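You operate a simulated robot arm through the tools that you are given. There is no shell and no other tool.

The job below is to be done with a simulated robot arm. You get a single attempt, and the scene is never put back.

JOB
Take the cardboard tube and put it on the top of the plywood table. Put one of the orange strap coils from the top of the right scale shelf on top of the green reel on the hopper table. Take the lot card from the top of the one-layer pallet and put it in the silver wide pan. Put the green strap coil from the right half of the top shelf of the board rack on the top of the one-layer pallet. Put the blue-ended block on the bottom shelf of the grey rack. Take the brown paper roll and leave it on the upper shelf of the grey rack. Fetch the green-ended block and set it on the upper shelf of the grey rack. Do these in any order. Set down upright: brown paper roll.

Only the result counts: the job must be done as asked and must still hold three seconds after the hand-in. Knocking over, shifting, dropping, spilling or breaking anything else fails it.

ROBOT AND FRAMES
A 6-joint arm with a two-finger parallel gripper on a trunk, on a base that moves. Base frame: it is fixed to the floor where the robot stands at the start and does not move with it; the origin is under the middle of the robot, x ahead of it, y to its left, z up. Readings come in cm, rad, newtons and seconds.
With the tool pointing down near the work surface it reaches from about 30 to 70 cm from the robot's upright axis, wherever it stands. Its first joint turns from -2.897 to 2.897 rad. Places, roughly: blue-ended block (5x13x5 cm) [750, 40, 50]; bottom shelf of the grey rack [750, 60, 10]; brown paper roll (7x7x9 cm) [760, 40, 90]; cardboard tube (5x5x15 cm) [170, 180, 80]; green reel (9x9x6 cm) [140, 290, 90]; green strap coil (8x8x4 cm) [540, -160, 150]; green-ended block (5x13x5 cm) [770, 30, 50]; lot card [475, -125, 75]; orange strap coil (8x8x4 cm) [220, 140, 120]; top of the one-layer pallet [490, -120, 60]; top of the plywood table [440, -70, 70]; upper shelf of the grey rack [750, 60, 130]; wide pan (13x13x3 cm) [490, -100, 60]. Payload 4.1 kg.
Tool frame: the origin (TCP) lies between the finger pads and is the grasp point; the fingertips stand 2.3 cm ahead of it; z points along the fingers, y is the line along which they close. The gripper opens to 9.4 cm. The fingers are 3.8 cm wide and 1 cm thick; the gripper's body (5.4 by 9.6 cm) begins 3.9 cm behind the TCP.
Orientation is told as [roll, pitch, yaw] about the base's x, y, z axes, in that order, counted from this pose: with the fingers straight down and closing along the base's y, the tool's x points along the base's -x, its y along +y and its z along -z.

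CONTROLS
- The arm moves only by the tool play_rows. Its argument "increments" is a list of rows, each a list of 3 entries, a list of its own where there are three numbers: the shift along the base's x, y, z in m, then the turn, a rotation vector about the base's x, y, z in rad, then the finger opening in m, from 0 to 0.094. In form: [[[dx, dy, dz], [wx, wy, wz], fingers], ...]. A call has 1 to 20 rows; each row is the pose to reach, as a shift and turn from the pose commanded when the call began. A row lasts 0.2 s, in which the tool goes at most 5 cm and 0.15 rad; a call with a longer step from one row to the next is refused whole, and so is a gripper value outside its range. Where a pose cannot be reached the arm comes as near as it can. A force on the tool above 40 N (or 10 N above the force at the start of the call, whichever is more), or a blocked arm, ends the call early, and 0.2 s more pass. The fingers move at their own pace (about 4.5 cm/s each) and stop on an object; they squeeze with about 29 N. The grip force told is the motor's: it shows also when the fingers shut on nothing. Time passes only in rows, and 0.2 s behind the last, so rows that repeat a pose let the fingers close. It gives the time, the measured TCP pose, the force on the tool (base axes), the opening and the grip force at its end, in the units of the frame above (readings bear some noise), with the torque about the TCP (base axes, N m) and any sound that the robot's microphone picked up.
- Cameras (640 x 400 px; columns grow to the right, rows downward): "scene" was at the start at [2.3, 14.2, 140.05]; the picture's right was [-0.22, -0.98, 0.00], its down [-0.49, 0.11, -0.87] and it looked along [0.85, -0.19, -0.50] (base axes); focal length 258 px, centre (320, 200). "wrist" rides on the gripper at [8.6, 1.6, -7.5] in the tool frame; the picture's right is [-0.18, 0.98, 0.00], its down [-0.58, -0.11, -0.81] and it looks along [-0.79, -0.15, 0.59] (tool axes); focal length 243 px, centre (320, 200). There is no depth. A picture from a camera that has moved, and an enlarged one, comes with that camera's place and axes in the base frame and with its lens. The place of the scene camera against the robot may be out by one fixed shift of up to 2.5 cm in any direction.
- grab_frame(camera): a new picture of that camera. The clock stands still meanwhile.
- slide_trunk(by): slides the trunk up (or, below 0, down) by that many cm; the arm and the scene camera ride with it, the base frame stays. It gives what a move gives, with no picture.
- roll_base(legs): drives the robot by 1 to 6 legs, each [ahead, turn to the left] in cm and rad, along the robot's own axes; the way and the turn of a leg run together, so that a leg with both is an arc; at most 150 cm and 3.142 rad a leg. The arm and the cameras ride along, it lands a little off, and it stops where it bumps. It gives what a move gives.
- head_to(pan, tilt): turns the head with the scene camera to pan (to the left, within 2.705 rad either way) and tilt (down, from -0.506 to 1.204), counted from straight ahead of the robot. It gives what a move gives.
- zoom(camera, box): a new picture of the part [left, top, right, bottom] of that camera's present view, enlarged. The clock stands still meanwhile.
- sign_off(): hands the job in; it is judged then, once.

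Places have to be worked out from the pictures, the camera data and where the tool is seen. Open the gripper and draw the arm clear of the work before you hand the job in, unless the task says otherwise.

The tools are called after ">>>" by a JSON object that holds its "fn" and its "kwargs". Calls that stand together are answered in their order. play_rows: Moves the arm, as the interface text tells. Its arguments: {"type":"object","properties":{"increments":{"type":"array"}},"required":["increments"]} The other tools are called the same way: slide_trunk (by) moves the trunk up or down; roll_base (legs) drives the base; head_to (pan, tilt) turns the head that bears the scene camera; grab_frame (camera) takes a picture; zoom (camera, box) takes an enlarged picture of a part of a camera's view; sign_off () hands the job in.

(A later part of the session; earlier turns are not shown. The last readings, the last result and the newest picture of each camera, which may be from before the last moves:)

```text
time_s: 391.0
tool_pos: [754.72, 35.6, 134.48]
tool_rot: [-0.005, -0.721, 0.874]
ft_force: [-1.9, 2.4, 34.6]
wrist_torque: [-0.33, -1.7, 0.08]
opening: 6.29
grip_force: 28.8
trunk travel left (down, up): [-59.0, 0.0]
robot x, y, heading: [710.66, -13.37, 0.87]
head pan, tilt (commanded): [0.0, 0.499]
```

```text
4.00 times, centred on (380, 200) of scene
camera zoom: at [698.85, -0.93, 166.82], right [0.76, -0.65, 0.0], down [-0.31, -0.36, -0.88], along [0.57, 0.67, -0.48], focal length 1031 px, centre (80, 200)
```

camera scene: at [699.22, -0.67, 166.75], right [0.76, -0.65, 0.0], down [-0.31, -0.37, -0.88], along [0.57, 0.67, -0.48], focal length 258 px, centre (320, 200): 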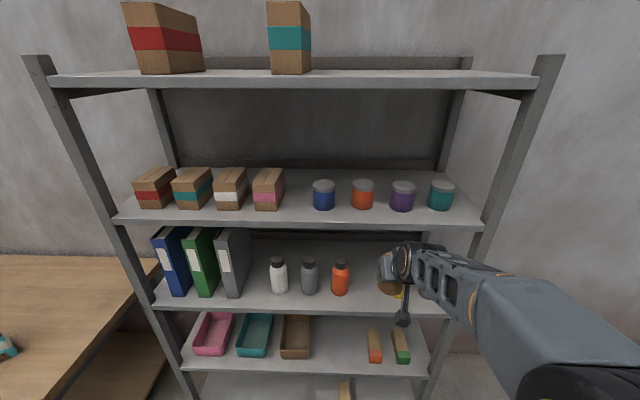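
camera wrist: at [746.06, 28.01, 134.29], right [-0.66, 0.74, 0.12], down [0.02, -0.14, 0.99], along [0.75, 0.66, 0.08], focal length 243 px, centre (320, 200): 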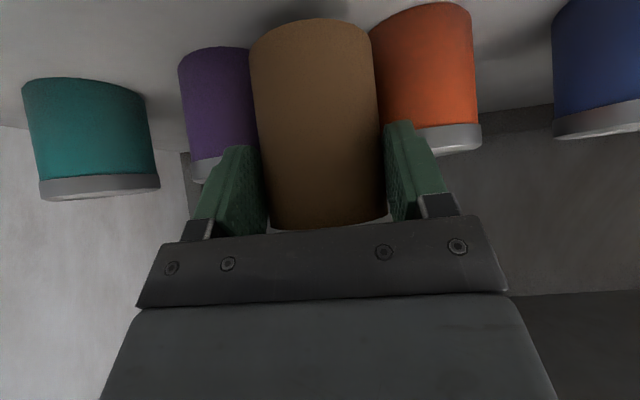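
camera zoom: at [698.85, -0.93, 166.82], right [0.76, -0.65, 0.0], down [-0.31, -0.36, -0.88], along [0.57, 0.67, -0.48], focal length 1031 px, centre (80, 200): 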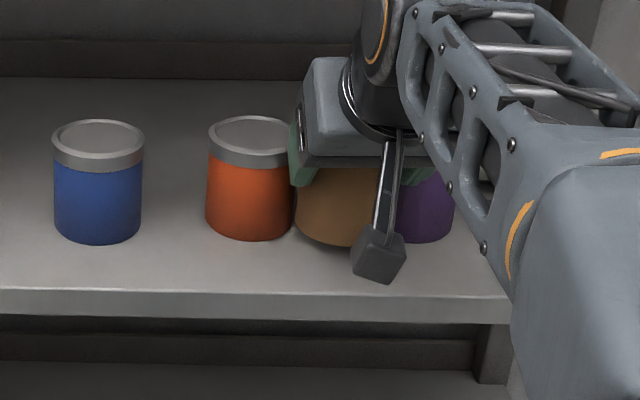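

The right fingertip seems to have touched the purple jar's lid (contact point forward right). I rise 3 cm, compare, back off 1.3 cm and shift slightly left.

>>> {"fn": "play_rows", "kwargs": {"increments": [[[0, 0, 0.015], [0, 0, 0], 0.04], [[0, 0, 0.03], [0, 0, 0], 0.04]]}}

>>> {"fn": "play_rows", "kwargs": {"increments": [[[-0.006, -0.005, 0], [0.01, -0.009, 0], 0.04], [[-0.0105, -0.0085, 0], [0.013, -0.013, 0], 0.04]]}}

>>> {"fn": "grab_frame", "kwargs": {"camera": "wrist"}}

>>> {"fn": "zoom", "kwargs": {"camera": "scene", "box": [300, 150, 460, 250]}}

```text
time_s: 391.6
tool_pos: [755.14, 35.94, 136.28]
tool_rot: [0.001, -0.696, 0.867]
ft_force: [-0.2, 0.2, -1.6]
wrist_torque: [-0.02, 0.01, -0.01]
opening: 6.31
grip_force: 28.5
trunk travel left (down, up): [-59.0, 0.0]
robot x, y, heading: [710.1, -13.3, 0.869]
head pan, tilt (commanded): [0.0, 0.499]
```

```text
time_s: 392.2
tool_pos: [754.06, 34.98, 136.45]
tool_rot: [-0.001, -0.72, 0.868]
ft_force: [0.4, -0.4, -1.2]
wrist_torque: [-0.06, 0.04, -0.02]
opening: 6.33
grip_force: 29.3
trunk travel left (down, up): [-59.0, 0.0]
robot x, y, heading: [710.32, -13.61, 0.869]
head pan, tilt (commanded): [0.0, 0.499]
```

```text
taken
camera wrist: at [745.42, 27.39, 136.43], right [-0.66, 0.74, 0.12], down [0.02, -0.14, 0.99], along [0.75, 0.66, 0.08], focal length 243 px, centre (320, 200)
```

wrist: 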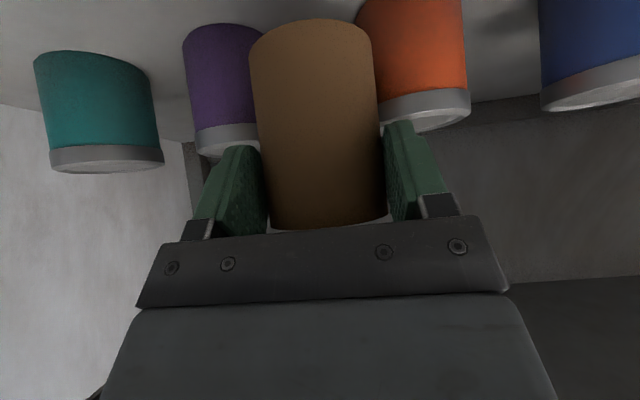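

```text
4.00 times, centred on (380, 200) of scene
camera zoom: at [699.22, -0.67, 166.75], right [0.76, -0.65, 0.0], down [-0.31, -0.37, -0.88], along [0.57, 0.67, -0.48], focal length 1031 px, centre (80, 200)
```

zoom: 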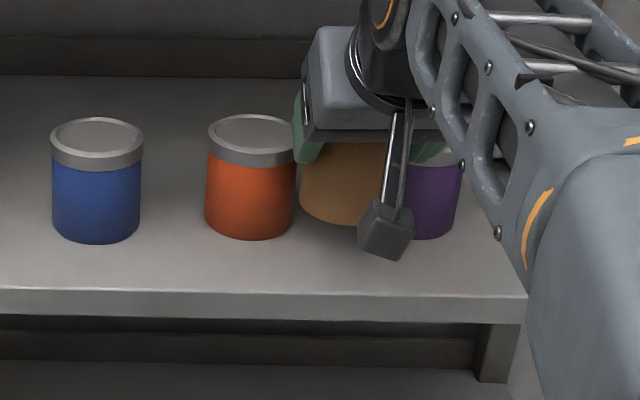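

Compared across views the roll's axis is now about 3.5 cm behind the edge, fingers just clear of the lids. I undo the tiny tilt and lower in small steps.

>>> {"fn": "play_rows", "kwargs": {"increments": [[[0.001, 0, -0.01], [-0.0153, 0.0129, 0], 0.04], [[0.002, 0, -0.025], [-0.0153, 0.0129, 0], 0.04], [[0.002, 0, -0.033], [-0.0153, 0.0129, 0], 0.04], [[0.002, 0, -0.038], [-0.0153, 0.0129, 0], 0.04], [[0.002, 0, -0.043], [-0.0153, 0.0129, 0], 0.04], [[0.002, 0, -0.047], [-0.0153, 0.0129, 0], 0.04]]}}

>>> {"fn": "grab_frame", "kwargs": {"camera": "wrist"}}

>>> {"fn": "zoom", "kwargs": {"camera": "scene", "box": [300, 150, 460, 250]}}

```text
time_s: 393.6
tool_pos: [754.24, 34.86, 132.11]
tool_rot: [-0.001, -0.714, 0.869]
ft_force: [2.6, 0.6, 23.0]
wrist_torque: [0.54, -0.17, 0.21]
opening: 6.33
grip_force: 29.3
trunk travel left (down, up): [-59.0, 0.0]
robot x, y, heading: [710.94, -13.34, 0.87]
head pan, tilt (commanded): [0.0, 0.499]
```

```text
taken
camera wrist: at [745.53, 27.25, 132.26], right [-0.66, 0.74, 0.12], down [0.03, -0.13, 0.99], along [0.75, 0.66, 0.07], focal length 243 px, centre (320, 200)
```

wrist: 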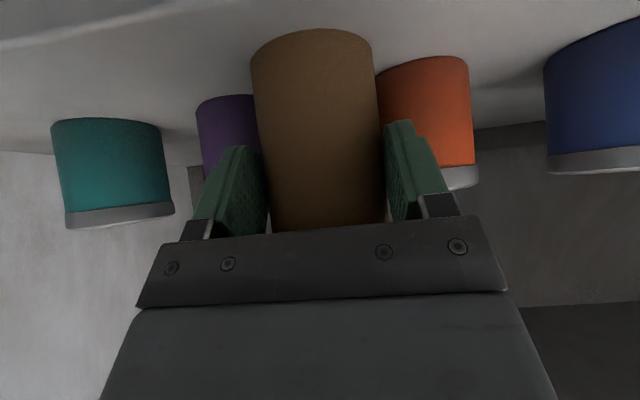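

```text
4.00 times, centred on (380, 200) of scene
camera zoom: at [699.12, -0.83, 166.79], right [0.76, -0.65, 0.0], down [-0.31, -0.36, -0.88], along [0.57, 0.67, -0.48], focal length 1031 px, centre (80, 200)
```

zoom: 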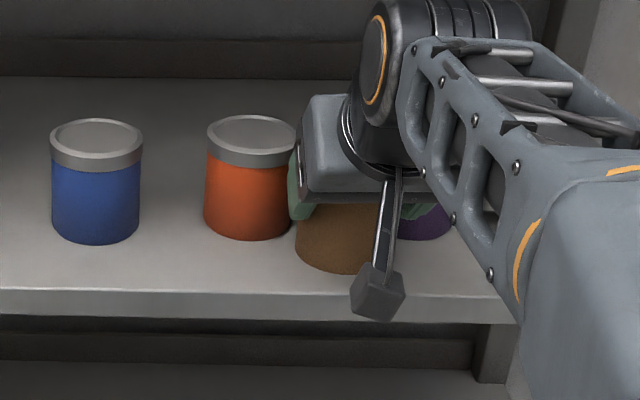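

The roll stands on the upper shelf (23 N, centred). I open only slightly so as not to push the jars, then slide the fingers straight back off the roll.

>>> {"fn": "play_rows", "kwargs": {"increments": [[[0, 0, 0.003], [0, 0, 0], 0.0645], [[0, 0, 0.004], [0, 0, 0], 0.067], [[0, 0, 0.004], [0, 0, 0], 0.068], [[0, 0, 0.004], [0, 0, 0], 0.068]]}}

>>> {"fn": "grab_frame", "kwargs": {"camera": "wrist"}}

>>> {"fn": "zoom", "kwargs": {"camera": "scene", "box": [300, 150, 460, 250]}}

```text
time_s: 394.6
tool_pos: [754.16, 34.89, 132.04]
tool_rot: [-0.002, -0.699, 0.869]
ft_force: [-0.5, 0.6, 0.8]
wrist_torque: [-0.01, -0.01, -0.01]
opening: 6.78
grip_force: 0.0
trunk travel left (down, up): [-59.0, 0.0]
robot x, y, heading: [710.33, -13.88, 0.871]
head pan, tilt (commanded): [0.0, 0.499]
```

```text
taken
camera wrist: at [745.58, 27.32, 132.35], right [-0.66, 0.74, 0.12], down [0.03, -0.13, 0.99], along [0.75, 0.66, 0.06], focal length 243 px, centre (320, 200)
```

wrist: 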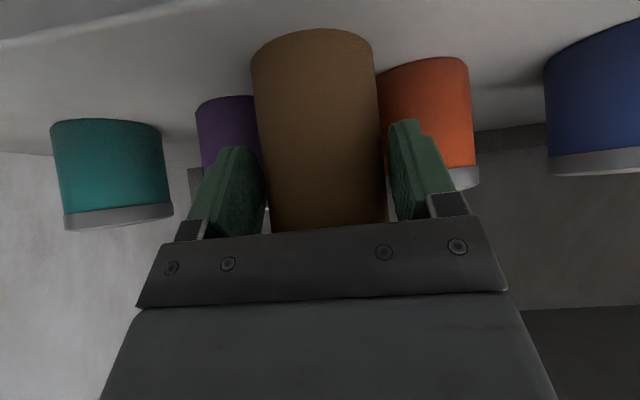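

```text
4.00 times, centred on (380, 200) of scene
camera zoom: at [699.21, -0.68, 166.75], right [0.76, -0.65, 0.0], down [-0.31, -0.37, -0.88], along [0.57, 0.67, -0.48], focal length 1031 px, centre (80, 200)
```

zoom: 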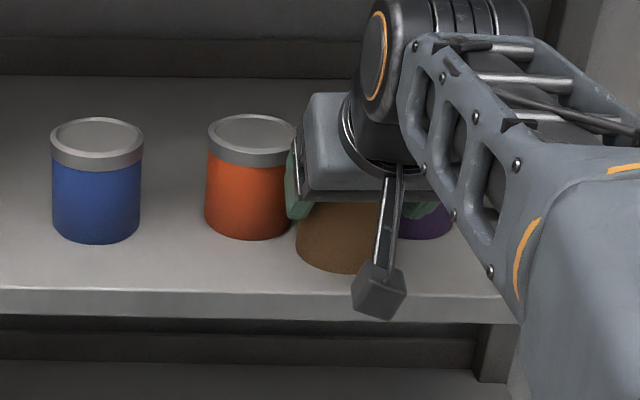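

The roll stands free with a small gap to each finger. I pull the fingers straight back.

>>> {"fn": "play_rows", "kwargs": {"increments": [[[-0.006, -0.008, 0], [0, 0, 0], 0.068], [[-0.015, -0.018, 0], [0, 0, 0], 0.068], [[-0.026, -0.031, 0], [0, 0, 0], 0.068], [[-0.039, -0.046, 0.002], [0, 0, 0], 0.068], [[-0.058, -0.069, 0.005], [0, 0, 0], 0.08], [[-0.084, -0.099, 0.01], [0, 0, 0], 0.08], [[-0.11, -0.13, 0.02], [0, 0, 0], 0.08]]}}

>>> {"fn": "grab_frame", "kwargs": {"camera": "wrist"}}

>>> {"fn": "grab_frame", "kwargs": {"camera": "scene"}}

>>> {"fn": "zoom", "kwargs": {"camera": "scene", "box": [260, 140, 500, 290]}}

```text
time_s: 396.2
tool_pos: [743.33, 22.01, 134.16]
tool_rot: [-0.001, -0.701, 0.871]
ft_force: [0.1, 0.6, -0.1]
wrist_torque: [-0.02, -0.01, 0.0]
opening: 8.01
grip_force: 0.1
trunk travel left (down, up): [-59.0, 0.0]
robot x, y, heading: [710.42, -13.04, 0.866]
head pan, tilt (commanded): [0.0, 0.499]
```

```text
taken
camera wrist: at [734.65, 14.3, 134.38], right [-0.66, 0.74, 0.12], down [0.03, -0.13, 0.99], along [0.75, 0.66, 0.06], focal length 243 px, centre (320, 200)
```

wrist: 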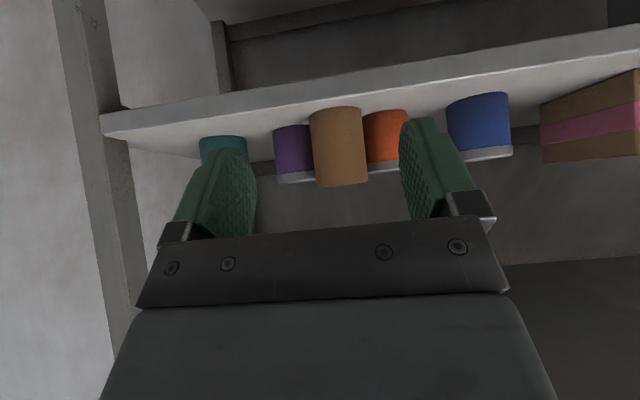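

```text
taken
camera scene: at [699.13, -0.77, 166.75], right [0.76, -0.65, 0.0], down [-0.31, -0.37, -0.88], along [0.57, 0.67, -0.48], focal length 258 px, centre (320, 200)
```

scene: 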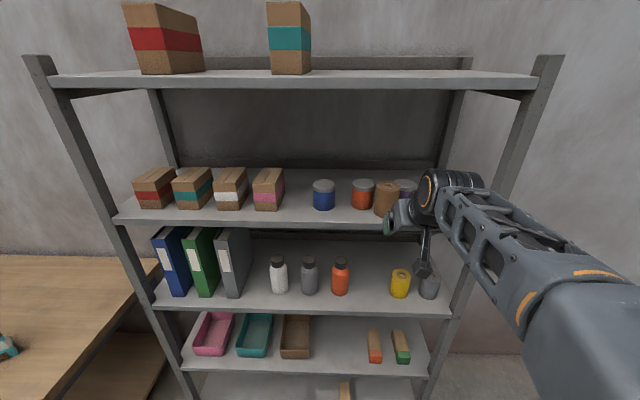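

```text
2.67 times, centred on (380, 215) of scene
camera zoom: at [699.13, -0.77, 166.75], right [0.76, -0.65, 0.0], down [-0.31, -0.37, -0.88], along [0.57, 0.67, -0.48], focal length 687 px, centre (160, 160)
```

zoom: 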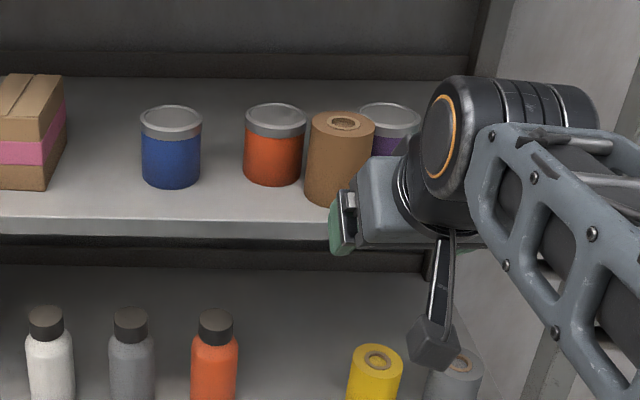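

The brown roll stands upright on the upper shelf and the jars are unmoved. I lower the trunk by 40 and bring the tool in front of the green-ended block.

>>> {"fn": "slide_trunk", "kwargs": {"by": -40}}

>>> {"fn": "play_rows", "kwargs": {"increments": [[[0.031, -0.026, -0.01], [0.026, -0.022, 0], 0.08], [[0.062, -0.051, -0.02], [0.051, -0.043, 0], 0.08], [[0.093, -0.077, -0.03], [0.076, -0.0645, 0], 0.08], [[0.124, -0.102, -0.05], [0.076, -0.0645, 0], 0.08], [[0.124, -0.102, -0.09], [0.076, -0.0645, 0], 0.08], [[0.124, -0.102, -0.13], [0.076, -0.0645, 0], 0.08], [[0.124, -0.102, -0.17], [0.076, -0.0645, 0], 0.08], [[0.124, -0.102, -0.21], [0.076, -0.0645, 0], 0.08], [[0.124, -0.102, -0.25], [0.076, -0.0645, 0], 0.08], [[0.124, -0.102, -0.29], [0.076, -0.0645, 0], 0.08], [[0.124, -0.102, -0.33], [0.076, -0.0645, 0], 0.08], [[0.124, -0.102, -0.36], [0.076, -0.0645, 0], 0.08]]}}

>>> {"fn": "grab_frame", "kwargs": {"camera": "wrist"}}

>>> {"fn": "grab_frame", "kwargs": {"camera": "scene"}}

```text
time_s: 400.0
tool_pos: [743.36, 22.06, 94.13]
tool_rot: [0.0, -0.7, 0.868]
ft_force: [-0.4, 0.8, -0.4]
wrist_torque: [0.01, 0.02, 0.01]
opening: 7.98
grip_force: 0.0
trunk travel left (down, up): [-19.0, 40.0]
robot x, y, heading: [710.03, -13.42, 0.874]
head pan, tilt (commanded): [0.0, 0.499]
```

```text
time_s: 402.6
tool_pos: [755.78, 11.78, 58.14]
tool_rot: [-0.003, -0.799, 0.868]
ft_force: [0.3, -0.2, 0.3]
wrist_torque: [0.0, 0.02, 0.0]
opening: 8.0
grip_force: 0.0
trunk travel left (down, up): [-19.0, 40.0]
robot x, y, heading: [710.36, -13.42, 0.871]
head pan, tilt (commanded): [0.0, 0.499]
```

```text
taken
camera wrist: at [747.18, 4.25, 57.27], right [-0.67, 0.73, 0.13], down [-0.03, -0.2, 0.98], along [0.74, 0.65, 0.16], focal length 243 px, centre (320, 200)
```

wrist: 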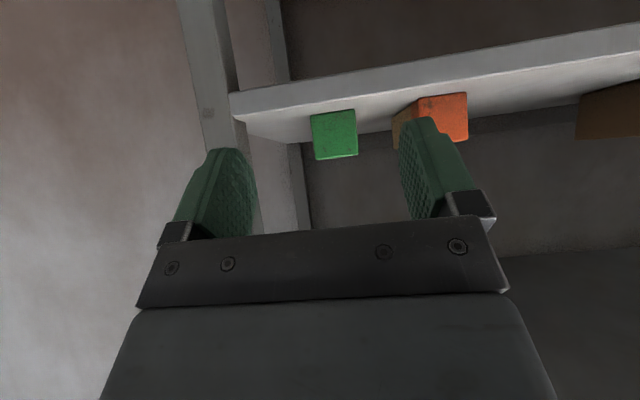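

```text
taken
camera scene: at [699.19, -0.7, 126.75], right [0.76, -0.65, 0.0], down [-0.31, -0.37, -0.88], along [0.57, 0.67, -0.48], focal length 258 px, centre (320, 200)
```

scene: 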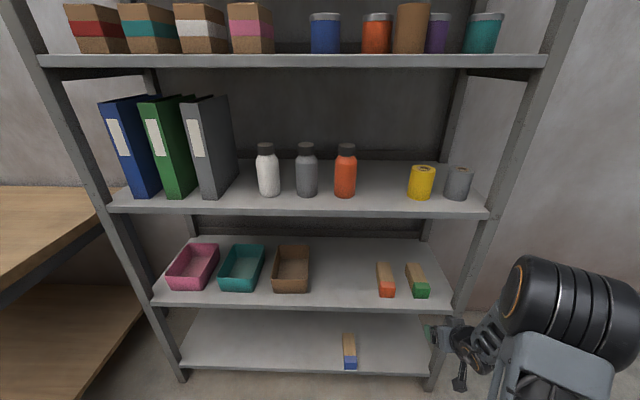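

The green face is centred, about 16 cm ahead. I advance 10 cm, lowering to z 56, and check.

>>> {"fn": "play_rows", "kwargs": {"increments": [[[0.022, 0.025, -0.008], [0, 0, 0], 0.08], [[0.043, 0.051, -0.015], [0, 0, 0], 0.08], [[0.065, 0.076, -0.022], [0, 0, 0], 0.08]]}}

>>> {"fn": "grab_frame", "kwargs": {"camera": "wrist"}}

```text
time_s: 403.4
tool_pos: [762.29, 19.34, 55.84]
tool_rot: [-0.002, -0.8, 0.871]
ft_force: [0.3, 0.5, 0.8]
wrist_torque: [-0.04, -0.02, -0.01]
opening: 8.02
grip_force: 0.1
trunk travel left (down, up): [-19.0, 40.0]
robot x, y, heading: [710.45, -13.63, 0.867]
head pan, tilt (commanded): [0.0, 0.499]
```

```text
taken
camera wrist: at [753.63, 11.77, 54.87], right [-0.67, 0.73, 0.13], down [-0.03, -0.2, 0.98], along [0.74, 0.65, 0.16], focal length 243 px, centre (320, 200)
```

wrist: 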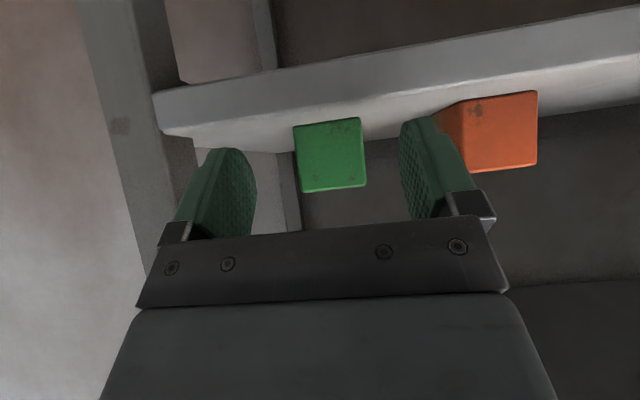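

The face is 6 cm ahead and centred. I advance 8.3 cm to straddle the block's front end and close.

>>> {"fn": "play_rows", "kwargs": {"increments": [[[0.018, 0.021, 0], [0, 0, 0], 0.08], [[0.036, 0.042, 0], [0, 0, 0], 0.08], [[0.054, 0.063, 0], [0, 0, 0], 0.08], [[0.054, 0.063, 0], [0, 0, 0], 0.05], [[0.054, 0.063, 0], [0, 0, 0], 0.03], [[0.054, 0.063, 0], [0, 0, 0], 0.03], [[0.054, 0.063, 0], [0, 0, 0], 0.03]]}}

>>> {"fn": "grab_frame", "kwargs": {"camera": "wrist"}}

```text
time_s: 405.0
tool_pos: [767.66, 25.92, 55.87]
tool_rot: [-0.002, -0.8, 0.87]
ft_force: [1.1, 1.2, 0.6]
wrist_torque: [0.06, 0.03, -0.02]
opening: 4.97
grip_force: 29.2
trunk travel left (down, up): [-19.0, 40.0]
robot x, y, heading: [710.31, -13.53, 0.872]
head pan, tilt (commanded): [0.0, 0.499]
```

```text
taken
camera wrist: at [759.04, 18.28, 54.92], right [-0.67, 0.73, 0.13], down [-0.03, -0.2, 0.98], along [0.74, 0.65, 0.16], focal length 243 px, centre (320, 200)
```

wrist: 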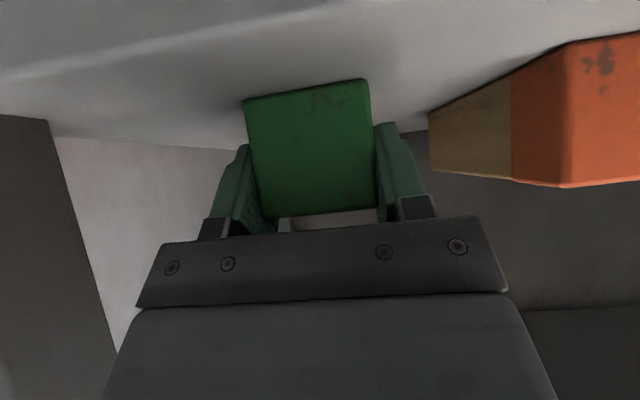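

The green block is held (4.97). I lift it, pull it straight out, raise the trunk by 40.

>>> {"fn": "play_rows", "kwargs": {"increments": [[[0, 0, 0.015], [0, 0, 0], 0.03], [[0, 0, 0.03], [0, 0, 0], 0.03], [[-0.026, -0.031, 0.03], [0, 0, 0], 0.03], [[-0.052, -0.061, 0.03], [0, 0, 0], 0.03], [[-0.078, -0.092, 0.03], [0, 0, 0], 0.03], [[-0.104, -0.122, 0.03], [0, 0, 0], 0.03], [[-0.13, -0.154, 0.03], [0, 0, 0], 0.03], [[-0.137, -0.162, 0.03], [0, 0, 0], 0.03]]}}

>>> {"fn": "slide_trunk", "kwargs": {"by": 40}}

>>> {"fn": "play_rows", "kwargs": {"increments": [[[-0.015, 0.012, 0.04], [0, 0, 0], 0.03], [[-0.03, 0.023, 0.08], [0, 0, 0], 0.03], [[-0.045, 0.035, 0.12], [0, 0, 0], 0.03], [[-0.06, 0.046, 0.16], [0, 0, 0], 0.03], [[-0.075, 0.058, 0.2], [0, 0, 0], 0.03], [[-0.09, 0.07, 0.24], [0, 0, 0], 0.03], [[-0.105, 0.081, 0.28], [0, 0, 0], 0.03], [[-0.125, 0.096, 0.31], [0, 0, 0], 0.03], [[-0.155, 0.119, 0.33], [0, 0, 0], 0.03], [[-0.19, 0.146, 0.34], [0, 0, 0], 0.03], [[-0.225, 0.173, 0.34], [0, 0, 0], 0.03], [[-0.26, 0.2, 0.34], [0, 0, 0], 0.03], [[-0.295, 0.227, 0.34], [0, 0, 0], 0.03], [[-0.325, 0.25, 0.34], [0, 0, 0], 0.03]]}}

>>> {"fn": "grab_frame", "kwargs": {"camera": "scene"}}

>>> {"fn": "grab_frame", "kwargs": {"camera": "wrist"}}

```text
time_s: 406.8
tool_pos: [753.87, 9.6, 59.19]
tool_rot: [-0.002, -0.8, 0.871]
ft_force: [1.5, -0.1, -1.4]
wrist_torque: [-0.1, 0.04, 0.03]
opening: 4.98
grip_force: 28.4
trunk travel left (down, up): [-19.0, 40.0]
robot x, y, heading: [710.29, -13.05, 0.871]
head pan, tilt (commanded): [0.0, 0.499]
```

```text
time_s: 410.7
tool_pos: [753.95, 9.64, 99.02]
tool_rot: [-0.002, -0.799, 0.87]
ft_force: [-0.8, -0.8, -1.7]
wrist_torque: [-0.05, 0.06, -0.02]
opening: 4.99
grip_force: 28.9
trunk travel left (down, up): [-59.0, 0.0]
robot x, y, heading: [710.37, -13.42, 0.868]
head pan, tilt (commanded): [0.0, 0.499]
```

```text
time_s: 413.7
tool_pos: [721.54, 34.65, 133.08]
tool_rot: [-0.004, -0.8, 0.872]
ft_force: [0.0, -0.2, -2.2]
wrist_torque: [-0.05, 0.02, -0.01]
opening: 4.98
grip_force: 29.0
trunk travel left (down, up): [-59.0, 0.0]
robot x, y, heading: [710.6, -13.4, 0.872]
head pan, tilt (commanded): [0.0, 0.499]
```

```text
taken
camera scene: at [699.15, -0.59, 166.74], right [0.76, -0.65, 0.0], down [-0.31, -0.37, -0.88], along [0.57, 0.67, -0.48], focal length 258 px, centre (320, 200)
```

scene: 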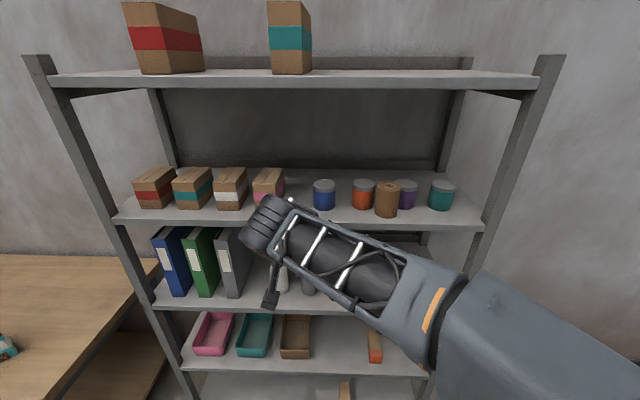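

```text
taken
camera wrist: at [712.78, 27.11, 132.21], right [-0.67, 0.73, 0.13], down [-0.03, -0.2, 0.98], along [0.74, 0.65, 0.16], focal length 243 px, centre (320, 200)
```

wrist: 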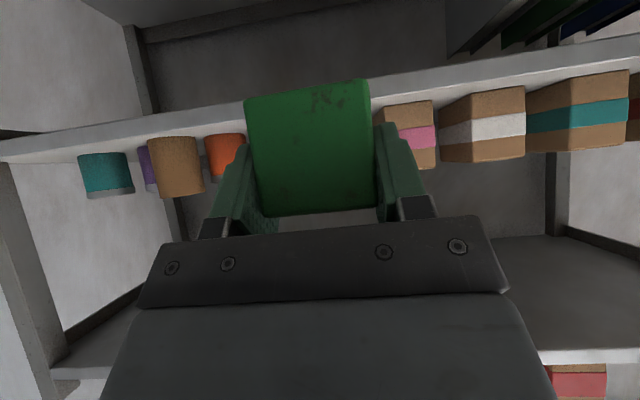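

The green block is in front of the upper shelf. I shift 1.2 cm left, advance 12 cm, and check its line through the gap between pink box and blue jar.

>>> {"fn": "play_rows", "kwargs": {"increments": [[[0.018, 0.034, 0], [0, 0, 0], 0.03], [[0.043, 0.064, 0], [0, 0, 0], 0.03], [[0.068, 0.099, 0], [0, 0, 0], 0.03]]}}

>>> {"fn": "zoom", "kwargs": {"camera": "scene", "box": [220, 130, 420, 255]}}

>>> {"fn": "grab_frame", "kwargs": {"camera": "wrist"}}

```text
time_s: 414.5
tool_pos: [728.61, 44.76, 133.12]
tool_rot: [-0.006, -0.796, 0.873]
ft_force: [0.1, -0.4, -1.5]
wrist_torque: [-0.05, 0.04, 0.02]
opening: 5.01
grip_force: 28.8
trunk travel left (down, up): [-59.0, 0.0]
robot x, y, heading: [710.59, -13.6, 0.868]
head pan, tilt (commanded): [0.0, 0.499]
```

```text
3.20 times, centred on (320, 192) of scene
camera zoom: at [699.26, -0.56, 166.74], right [0.76, -0.65, 0.0], down [-0.31, -0.37, -0.88], along [0.57, 0.67, -0.48], focal length 825 px, centre (320, 224)
```

zoom: 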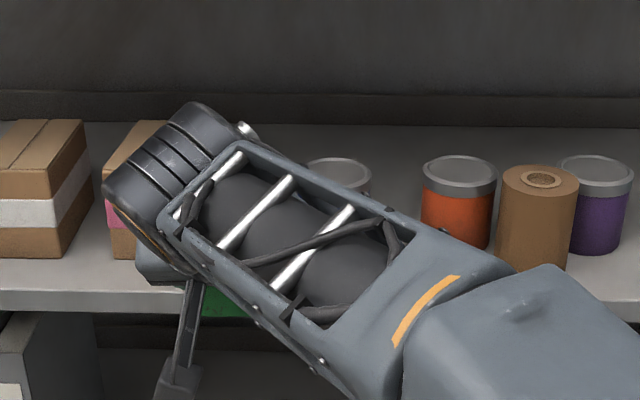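

```text
taken
camera wrist: at [719.92, 37.08, 131.99], right [-0.67, 0.73, 0.13], down [-0.03, -0.2, 0.98], along [0.74, 0.65, 0.15], focal length 243 px, centre (320, 200)
```

wrist: 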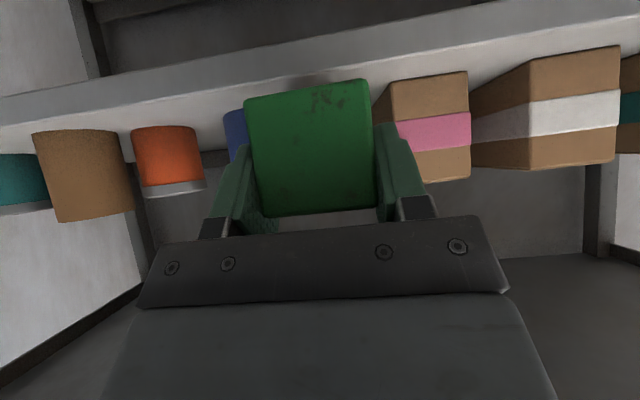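

The block lines up with the gap, with about 2 cm to spare on each side. I advance 8 cm and lower slowly.

>>> {"fn": "play_rows", "kwargs": {"increments": [[[0.017, 0.02, 0], [0, 0, 0], 0.03], [[0.034, 0.041, 0], [0, 0, 0], 0.03], [[0.051, 0.061, 0], [0, 0, 0], 0.03]]}}

>>> {"fn": "grab_frame", "kwargs": {"camera": "wrist"}}

>>> {"fn": "head_to", "kwargs": {"pan": 0.3, "tilt": 0.55}}

>>> {"fn": "grab_frame", "kwargs": {"camera": "scene"}}

```text
time_s: 415.3
tool_pos: [733.45, 50.59, 132.93]
tool_rot: [-0.002, -0.798, 0.872]
ft_force: [-0.1, 0.0, -0.6]
wrist_torque: [-0.09, 0.04, 0.0]
opening: 5.0
grip_force: 28.8
trunk travel left (down, up): [-59.0, 0.0]
robot x, y, heading: [710.42, -13.3, 0.868]
head pan, tilt (commanded): [0.0, 0.499]
```

```text
taken
camera wrist: at [724.81, 43.04, 132.03], right [-0.67, 0.73, 0.13], down [-0.03, -0.2, 0.98], along [0.74, 0.65, 0.15], focal length 243 px, centre (320, 200)
```

wrist: 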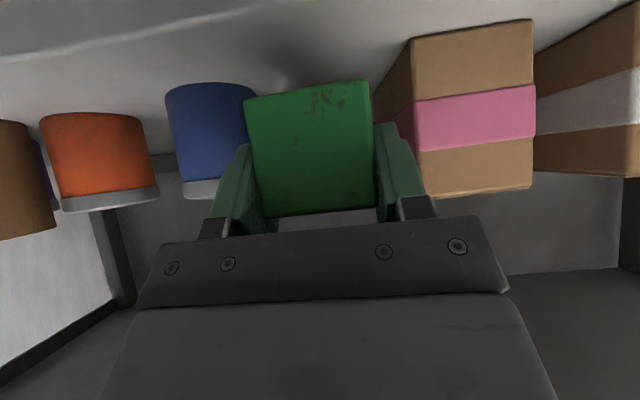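

```text
time_s: 416.1
tool_pos: [733.43, 50.53, 133.08]
tool_rot: [-0.001, -0.799, 0.872]
ft_force: [0.1, 0.6, -1.8]
wrist_torque: [-0.07, 0.06, 0.01]
opening: 4.98
grip_force: 28.8
trunk travel left (down, up): [-59.0, 0.0]
robot x, y, heading: [710.56, -12.91, 0.872]
head pan, tilt (commanded): [0.3, 0.55]
```

```text
taken
camera scene: at [696.85, 0.65, 166.29], right [0.92, -0.39, 0.0], down [-0.2, -0.48, -0.85], along [0.33, 0.78, -0.52], focal length 258 px, centre (320, 200)
```

scene: 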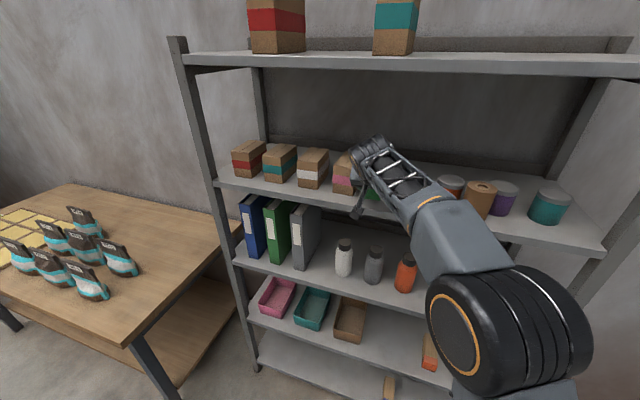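

Both sides are clear. I lower the block until it rests on the upper shelf.

>>> {"fn": "play_rows", "kwargs": {"increments": [[[0, 0, -0.015], [0, 0, 0], 0.03], [[0, 0, -0.026], [0, 0, 0], 0.03], [[0, 0, -0.032], [0, 0, 0], 0.03], [[0, 0, -0.037], [0, 0, 0], 0.03], [[0, 0, -0.042], [0, 0, 0], 0.03], [[0, 0, -0.046], [0, 0, 0], 0.03]]}}

>>> {"fn": "grab_frame", "kwargs": {"camera": "wrist"}}

>>> {"fn": "zoom", "kwargs": {"camera": "scene", "box": [300, 120, 460, 220]}}

```text
time_s: 417.5
tool_pos: [733.3, 50.42, 128.95]
tool_rot: [0.001, -0.808, 0.87]
ft_force: [-1.1, 1.1, 27.0]
wrist_torque: [-0.27, -0.35, -0.08]
opening: 4.95
grip_force: 29.9
trunk travel left (down, up): [-59.0, 0.0]
robot x, y, heading: [710.52, -13.34, 0.866]
head pan, tilt (commanded): [0.3, 0.55]
```

```text
taken
camera wrist: at [724.64, 42.87, 127.91], right [-0.67, 0.73, 0.13], down [-0.03, -0.21, 0.98], along [0.74, 0.65, 0.16], focal length 243 px, centre (320, 200)
```

wrist: 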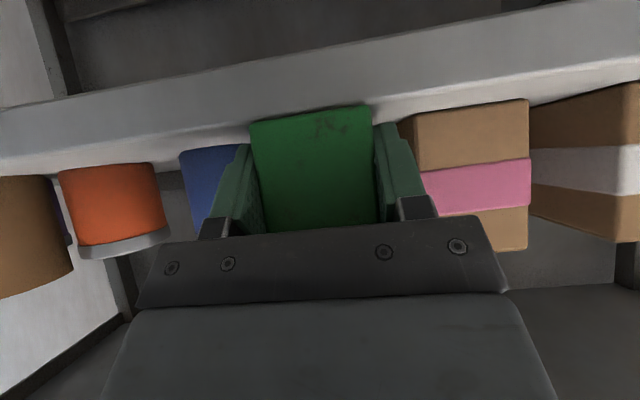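

```text
4.00 times, centred on (380, 170) of scene
camera zoom: at [696.7, 0.37, 166.33], right [0.92, -0.39, 0.0], down [-0.2, -0.48, -0.85], along [0.33, 0.79, -0.52], focal length 1031 px, centre (80, 320)
```

zoom: 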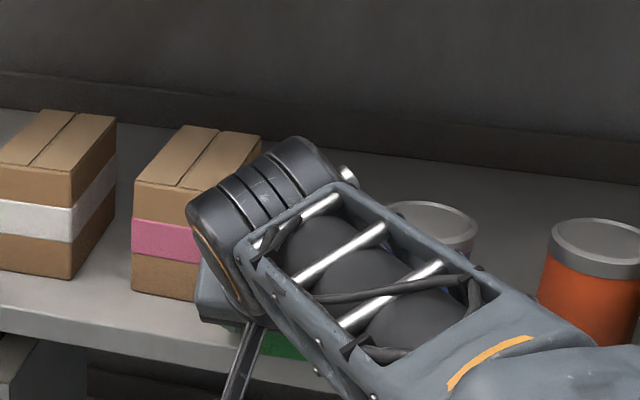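

The block's front face is about flush with the shelf edge, so I lift 1 cm, push 2.8 cm further in and set it down again.

>>> {"fn": "play_rows", "kwargs": {"increments": [[[0, 0, 0.015], [0, 0, 0], 0.03], [[0.009, 0.011, 0.017], [0, 0, 0], 0.03], [[0.018, 0.0215, 0.017], [0, 0, 0], 0.03], [[0.018, 0.0215, 0.007], [0, 0, 0], 0.03], [[0.018, 0.0215, 0.002], [0, 0, 0], 0.03], [[0.018, 0.0215, 0.0], [0, 0, 0], 0.03]]}}

>>> {"fn": "grab_frame", "kwargs": {"camera": "wrist"}}

>>> {"fn": "zoom", "kwargs": {"camera": "scene", "box": [300, 120, 460, 220]}}

```text
time_s: 418.9
tool_pos: [735.06, 52.85, 128.92]
tool_rot: [0.0, -0.808, 0.87]
ft_force: [2.5, 7.2, 20.1]
wrist_torque: [-0.03, -0.38, 0.11]
opening: 4.96
grip_force: 29.1
trunk travel left (down, up): [-59.0, 0.0]
robot x, y, heading: [710.35, -13.19, 0.871]
head pan, tilt (commanded): [0.3, 0.55]
```

```text
taken
camera wrist: at [726.49, 45.21, 127.9], right [-0.67, 0.73, 0.13], down [-0.03, -0.21, 0.98], along [0.74, 0.65, 0.16], focal length 243 px, centre (320, 200)
```

wrist: 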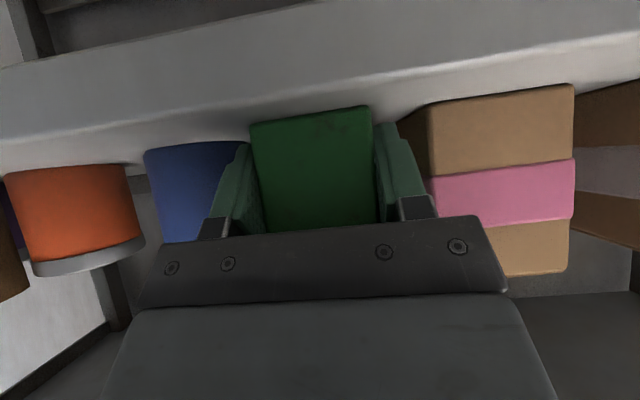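

```text
4.00 times, centred on (380, 170) of scene
camera zoom: at [696.8, 0.56, 166.33], right [0.92, -0.39, 0.0], down [-0.2, -0.48, -0.85], along [0.33, 0.79, -0.52], focal length 1031 px, centre (80, 320)
```

zoom: 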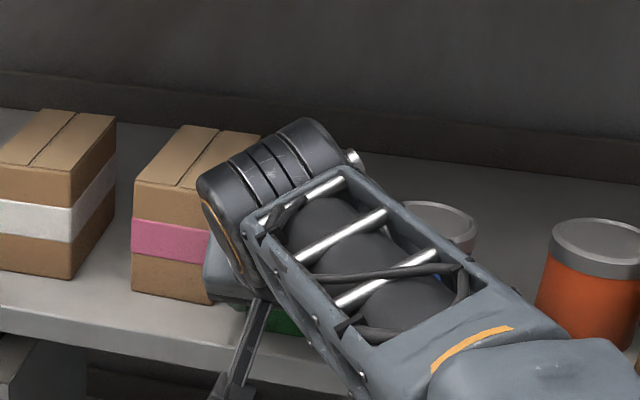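

The block is now well inside. I ease off, open a little (6.3 cm), and slide straight back.

>>> {"fn": "play_rows", "kwargs": {"increments": [[[0, 0, 0.004], [0, 0, 0], 0.05], [[0, 0, 0.005], [0, 0, 0], 0.06], [[0, 0, 0.006], [0, 0, 0], 0.063], [[0, 0, 0.006], [0, 0, 0], 0.063], [[-0.01, -0.011, 0.006], [0, 0, 0], 0.063], [[-0.022, -0.026, 0.006], [0, 0, 0], 0.063], [[-0.042, -0.05, 0.008], [0, 0, 0], 0.063], [[-0.065, -0.077, 0.012], [0, 0, 0], 0.07], [[-0.09, -0.107, 0.02], [0, 0, 0], 0.08], [[-0.115, -0.137, 0.03], [0, 0, 0], 0.08]]}}

>>> {"fn": "grab_frame", "kwargs": {"camera": "wrist"}}

>>> {"fn": "grab_frame", "kwargs": {"camera": "scene"}}

```text
time_s: 421.1
tool_pos: [723.38, 38.76, 131.65]
tool_rot: [-0.001, -0.799, 0.869]
ft_force: [-0.7, 0.1, -0.7]
wrist_torque: [0.04, 0.0, -0.02]
opening: 8.01
grip_force: 0.1
trunk travel left (down, up): [-59.0, 0.0]
robot x, y, heading: [710.45, -13.17, 0.873]
head pan, tilt (commanded): [0.3, 0.55]
```

```text
taken
camera wrist: at [714.77, 31.17, 130.63], right [-0.67, 0.73, 0.13], down [-0.03, -0.2, 0.98], along [0.74, 0.65, 0.16], focal length 243 px, centre (320, 200)
```

wrist: 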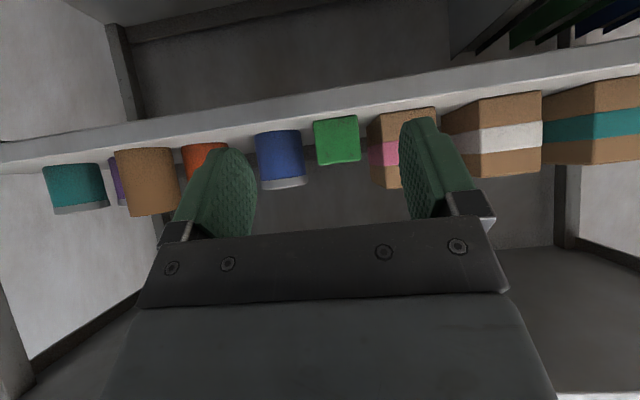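

```text
taken
camera scene: at [696.81, 0.54, 166.3], right [0.92, -0.39, 0.0], down [-0.2, -0.48, -0.85], along [0.33, 0.79, -0.52], focal length 258 px, centre (320, 200)
```

scene: 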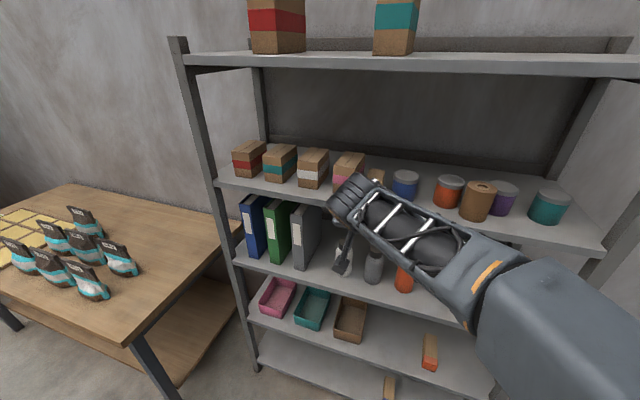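

All three rack items are in place. I tuck the arm and take a full check picture of the rack.

>>> {"fn": "play_rows", "kwargs": {"increments": [[[0.01, -0.03, 0], [0, 0, 0], 0.08], [[0.025, -0.07, -0.02], [0, 0, 0], 0.08], [[0.045, -0.11, -0.04], [0, 0, 0], 0.08], [[0.065, -0.15, -0.06], [0, 0, 0], 0.08], [[0.085, -0.19, -0.08], [0, 0, 0], 0.08], [[0.11, -0.225, -0.1], [0, 0, 0], 0.08]]}}

>>> {"fn": "roll_base", "kwargs": {"legs": [[-60, 0]]}}

>>> {"fn": "head_to", "kwargs": {"pan": 0.0, "tilt": 0.4}}

>>> {"fn": "grab_frame", "kwargs": {"camera": "scene"}}

>>> {"fn": "zoom", "kwargs": {"camera": "scene", "box": [160, 80, 400, 230]}}

```text
time_s: 422.5
tool_pos: [734.6, 16.68, 121.53]
tool_rot: [0.0, -0.8, 0.867]
ft_force: [0.1, -0.9, -0.3]
wrist_torque: [0.03, -0.04, -0.03]
opening: 8.01
grip_force: 0.0
trunk travel left (down, up): [-59.0, 0.0]
robot x, y, heading: [710.82, -13.4, 0.872]
head pan, tilt (commanded): [0.3, 0.55]
```

```text
time_s: 425.8
tool_pos: [697.01, -27.67, 121.59]
tool_rot: [-0.002, -0.8, 0.877]
ft_force: [-0.6, -0.4, 0.2]
wrist_torque: [0.03, -0.01, -0.01]
opening: 8.01
grip_force: 0.0
trunk travel left (down, up): [-59.0, 0.0]
robot x, y, heading: [672.9, -57.65, 0.88]
head pan, tilt (commanded): [0.3, 0.55]
```

```text
time_s: 426.6
tool_pos: [697.11, -27.52, 121.55]
tool_rot: [-0.002, -0.8, 0.879]
ft_force: [0.3, 0.4, 0.0]
wrist_torque: [-0.02, -0.01, 0.01]
opening: 8.02
grip_force: 0.0
trunk travel left (down, up): [-59.0, 0.0]
robot x, y, heading: [673.4, -57.99, 0.876]
head pan, tilt (commanded): [0.0, 0.4]
```

```text
taken
camera scene: at [661.95, -45.06, 167.66], right [0.77, -0.64, 0.0], down [-0.25, -0.3, -0.92], along [0.59, 0.71, -0.39], focal length 258 px, centre (320, 200)
```

scene: 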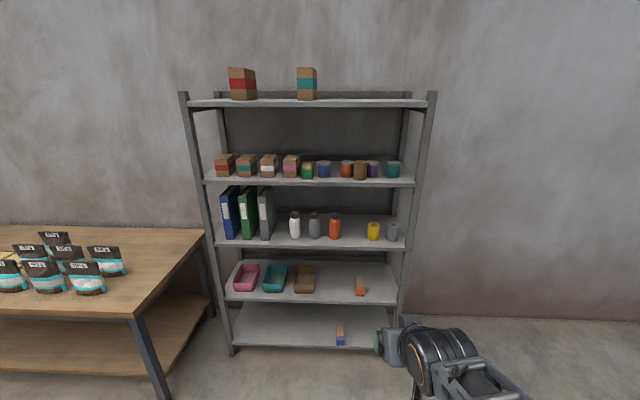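

```text
2.67 times, centred on (280, 155) of scene
camera zoom: at [661.95, -45.06, 167.66], right [0.77, -0.64, 0.0], down [-0.25, -0.3, -0.92], along [0.59, 0.71, -0.39], focal length 687 px, centre (427, 320)
```

zoom: 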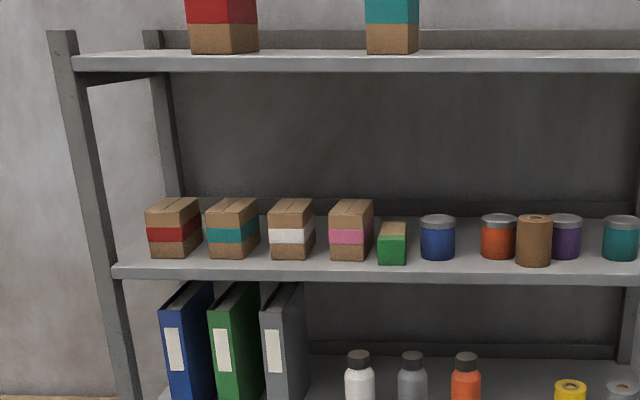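

The rack is as wanted: green block and brown roll upright on the upper shelf, blue block at the bottom. Now I drive along the back aisle toward the bench's rear for the orange coil.

>>> {"fn": "roll_base", "kwargs": {"legs": [[0, 1.5], [150, 0], [120, 0]]}}

>>> {"fn": "head_to", "kwargs": {"pan": 0.2, "tilt": 0.35}}

>>> {"fn": "grab_frame", "kwargs": {"camera": "scene"}}

```text
time_s: 443.3
tool_pos: [451.03, 154.71, 121.59]
tool_rot: [-0.001, -0.798, 2.363]
ft_force: [0.3, 0.1, 0.4]
wrist_torque: [0.02, -0.03, 0.0]
opening: 8.02
grip_force: 0.0
trunk travel left (down, up): [-59.0, 0.0]
robot x, y, heading: [479.06, 128.21, 2.359]
head pan, tilt (commanded): [0.0, 0.4]
```

```text
time_s: 444.0
tool_pos: [451.1, 154.65, 121.57]
tool_rot: [-0.002, -0.799, 2.363]
ft_force: [0.3, -0.6, 0.5]
wrist_torque: [0.02, 0.03, -0.01]
opening: 8.03
grip_force: 0.1
trunk travel left (down, up): [-59.0, 0.0]
robot x, y, heading: [478.92, 128.12, 2.359]
head pan, tilt (commanded): [0.201, 0.351]
```

```text
taken
camera scene: at [463.31, 116.83, 168.12], right [0.55, 0.84, 0.0], down [0.29, -0.19, -0.94], along [-0.79, 0.51, -0.34], focal length 258 px, centre (320, 200)
```

scene: 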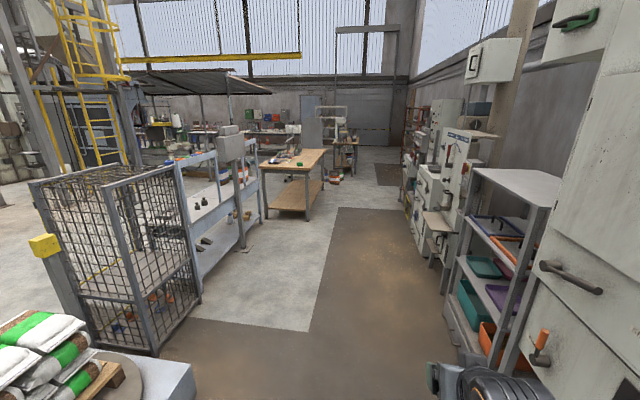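

The aisle behind the bench is clear. I enlarge the shelf at the bench's back and the hopper table.

>>> {"fn": "zoom", "kwargs": {"camera": "scene", "box": [140, 110, 340, 260]}}

>>> {"fn": "roll_base", "kwargs": {"legs": [[130, 0]]}}

>>> {"fn": "head_to", "kwargs": {"pan": 0.9, "tilt": 0.4}}

>>> {"fn": "grab_frame", "kwargs": {"camera": "scene"}}

```text
2.67 times, centred on (240, 185) of scene
camera zoom: at [463.31, 116.83, 168.12], right [0.55, 0.84, 0.0], down [0.29, -0.19, -0.94], along [-0.79, 0.51, -0.34], focal length 687 px, centre (533, 240)
```

zoom: 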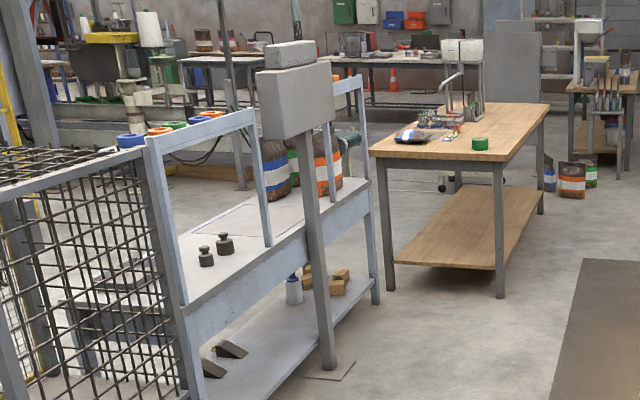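

```text
time_s: 450.6
tool_pos: [356.53, 246.59, 121.62]
tool_rot: [-0.003, -0.798, 2.373]
ft_force: [0.2, -1.0, -0.1]
wrist_torque: [0.0, 0.02, 0.01]
opening: 8.01
grip_force: 0.0
trunk travel left (down, up): [-59.0, 0.0]
robot x, y, heading: [385.11, 220.48, 2.372]
head pan, tilt (commanded): [0.201, 0.351]
```

```text
time_s: 451.7
tool_pos: [356.46, 246.45, 121.59]
tool_rot: [-0.002, -0.8, 2.372]
ft_force: [-0.4, 0.2, 0.5]
wrist_torque: [0.01, 0.01, 0.01]
opening: 8.01
grip_force: 0.0
trunk travel left (down, up): [-59.0, 0.0]
robot x, y, heading: [384.78, 220.17, 2.374]
head pan, tilt (commanded): [0.901, 0.4]
```

```text
taken
camera scene: at [367.84, 202.56, 167.66], right [-0.13, 0.99, 0.0], down [0.39, 0.05, -0.92], along [-0.91, -0.12, -0.39], focal length 258 px, centre (320, 200)
```

scene: 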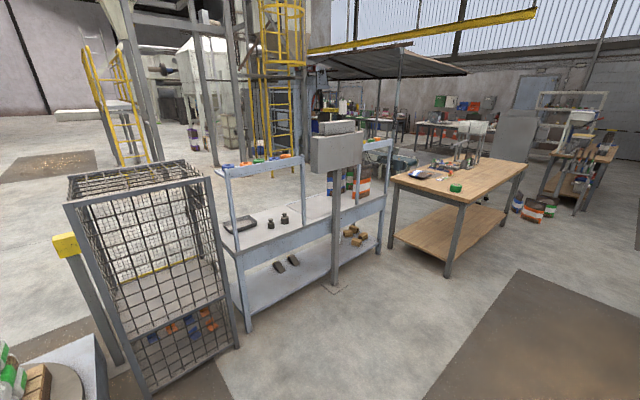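

From behind, the right scale shelf is at left of the scale column. I drive nearer to it and look from closer.

>>> {"fn": "zoom", "kwargs": {"camera": "scene", "box": [200, 120, 400, 300]}}

>>> {"fn": "roll_base", "kwargs": {"legs": [[70, 0], [0, 1.56]]}}

>>> {"fn": "head_to", "kwargs": {"pan": 0.0, "tilt": 0.45}}

>>> {"fn": "grab_frame", "kwargs": {"camera": "scene"}}

```text
2.22 times, centred on (300, 210) of scene
camera zoom: at [367.84, 202.56, 167.66], right [-0.13, 0.99, 0.0], down [0.39, 0.05, -0.92], along [-0.91, -0.12, -0.39], focal length 573 px, centre (364, 178)
```

zoom: 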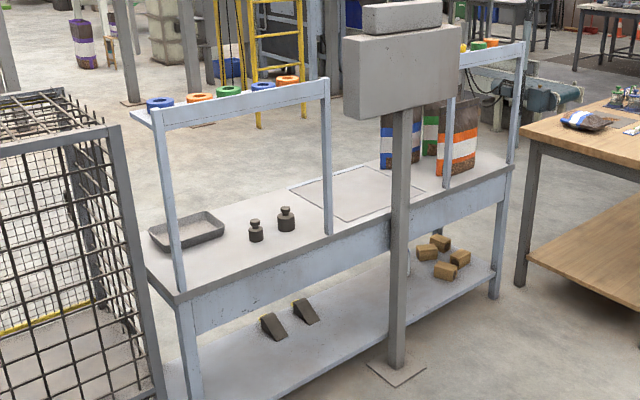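

```text
time_s: 459.4
tool_pos: [307.39, 242.24, 121.7]
tool_rot: [-0.002, -0.801, -2.353]
ft_force: [-0.3, 0.4, 0.3]
wrist_torque: [0.04, 0.0, 0.01]
opening: 8.01
grip_force: 0.1
trunk travel left (down, up): [-59.0, 0.0]
robot x, y, heading: [333.94, 270.6, -2.358]
head pan, tilt (commanded): [0.901, 0.4]
```

```text
time_s: 460.6
tool_pos: [307.37, 242.2, 121.69]
tool_rot: [0.0, -0.799, -2.353]
ft_force: [0.5, -0.7, 0.3]
wrist_torque: [-0.03, 0.0, -0.02]
opening: 8.02
grip_force: 0.0
trunk travel left (down, up): [-59.0, 0.0]
robot x, y, heading: [333.99, 270.07, -2.351]
head pan, tilt (commanded): [0.0, 0.45]
```

```text
taken
camera scene: at [342.93, 255.66, 167.2], right [-0.71, 0.71, 0.0], down [0.31, 0.31, -0.9], along [-0.64, -0.64, -0.44], focal length 258 px, centre (320, 200)
```

scene: 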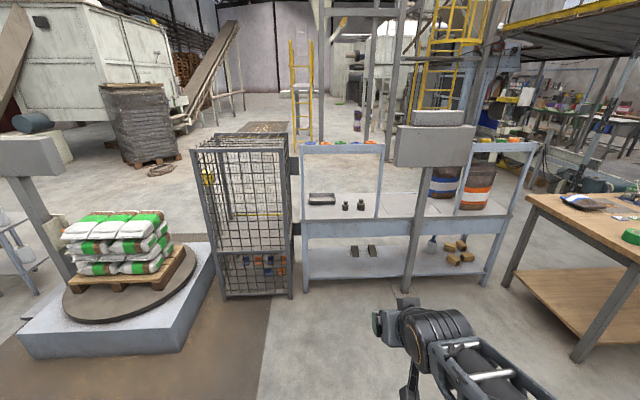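

I face the rear of the bench. I enlarge the coil shelf.

>>> {"fn": "zoom", "kwargs": {"camera": "scene", "box": [280, 110, 480, 235]}}

>>> {"fn": "zoom", "kwargs": {"camera": "scene", "box": [290, 125, 400, 194]}}

```text
3.20 times, centred on (380, 172) of scene
camera zoom: at [342.93, 255.66, 167.2], right [-0.71, 0.71, 0.0], down [0.31, 0.31, -0.9], along [-0.64, -0.64, -0.44], focal length 825 px, centre (128, 288)
```

zoom: 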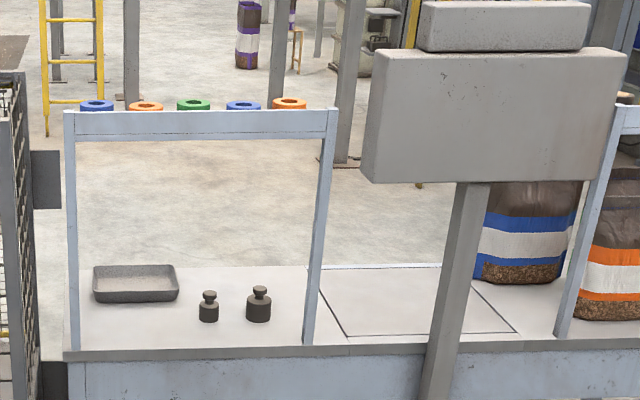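

```text
5.80 times, centred on (345, 160) of scene
camera zoom: at [342.93, 255.66, 167.2], right [-0.71, 0.71, 0.0], down [0.31, 0.31, -0.9], along [-0.64, -0.64, -0.44], focal length 1494 px, centre (175, 435)
```

zoom: 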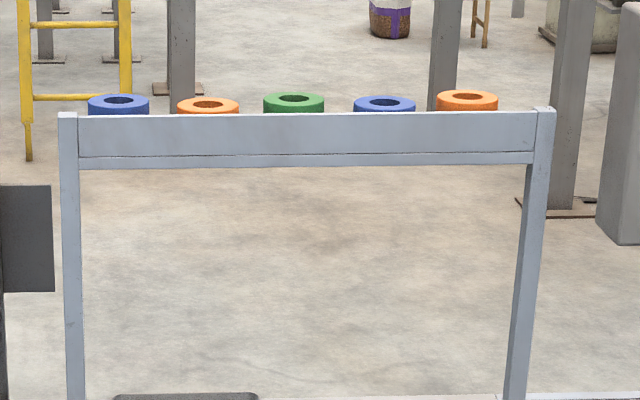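

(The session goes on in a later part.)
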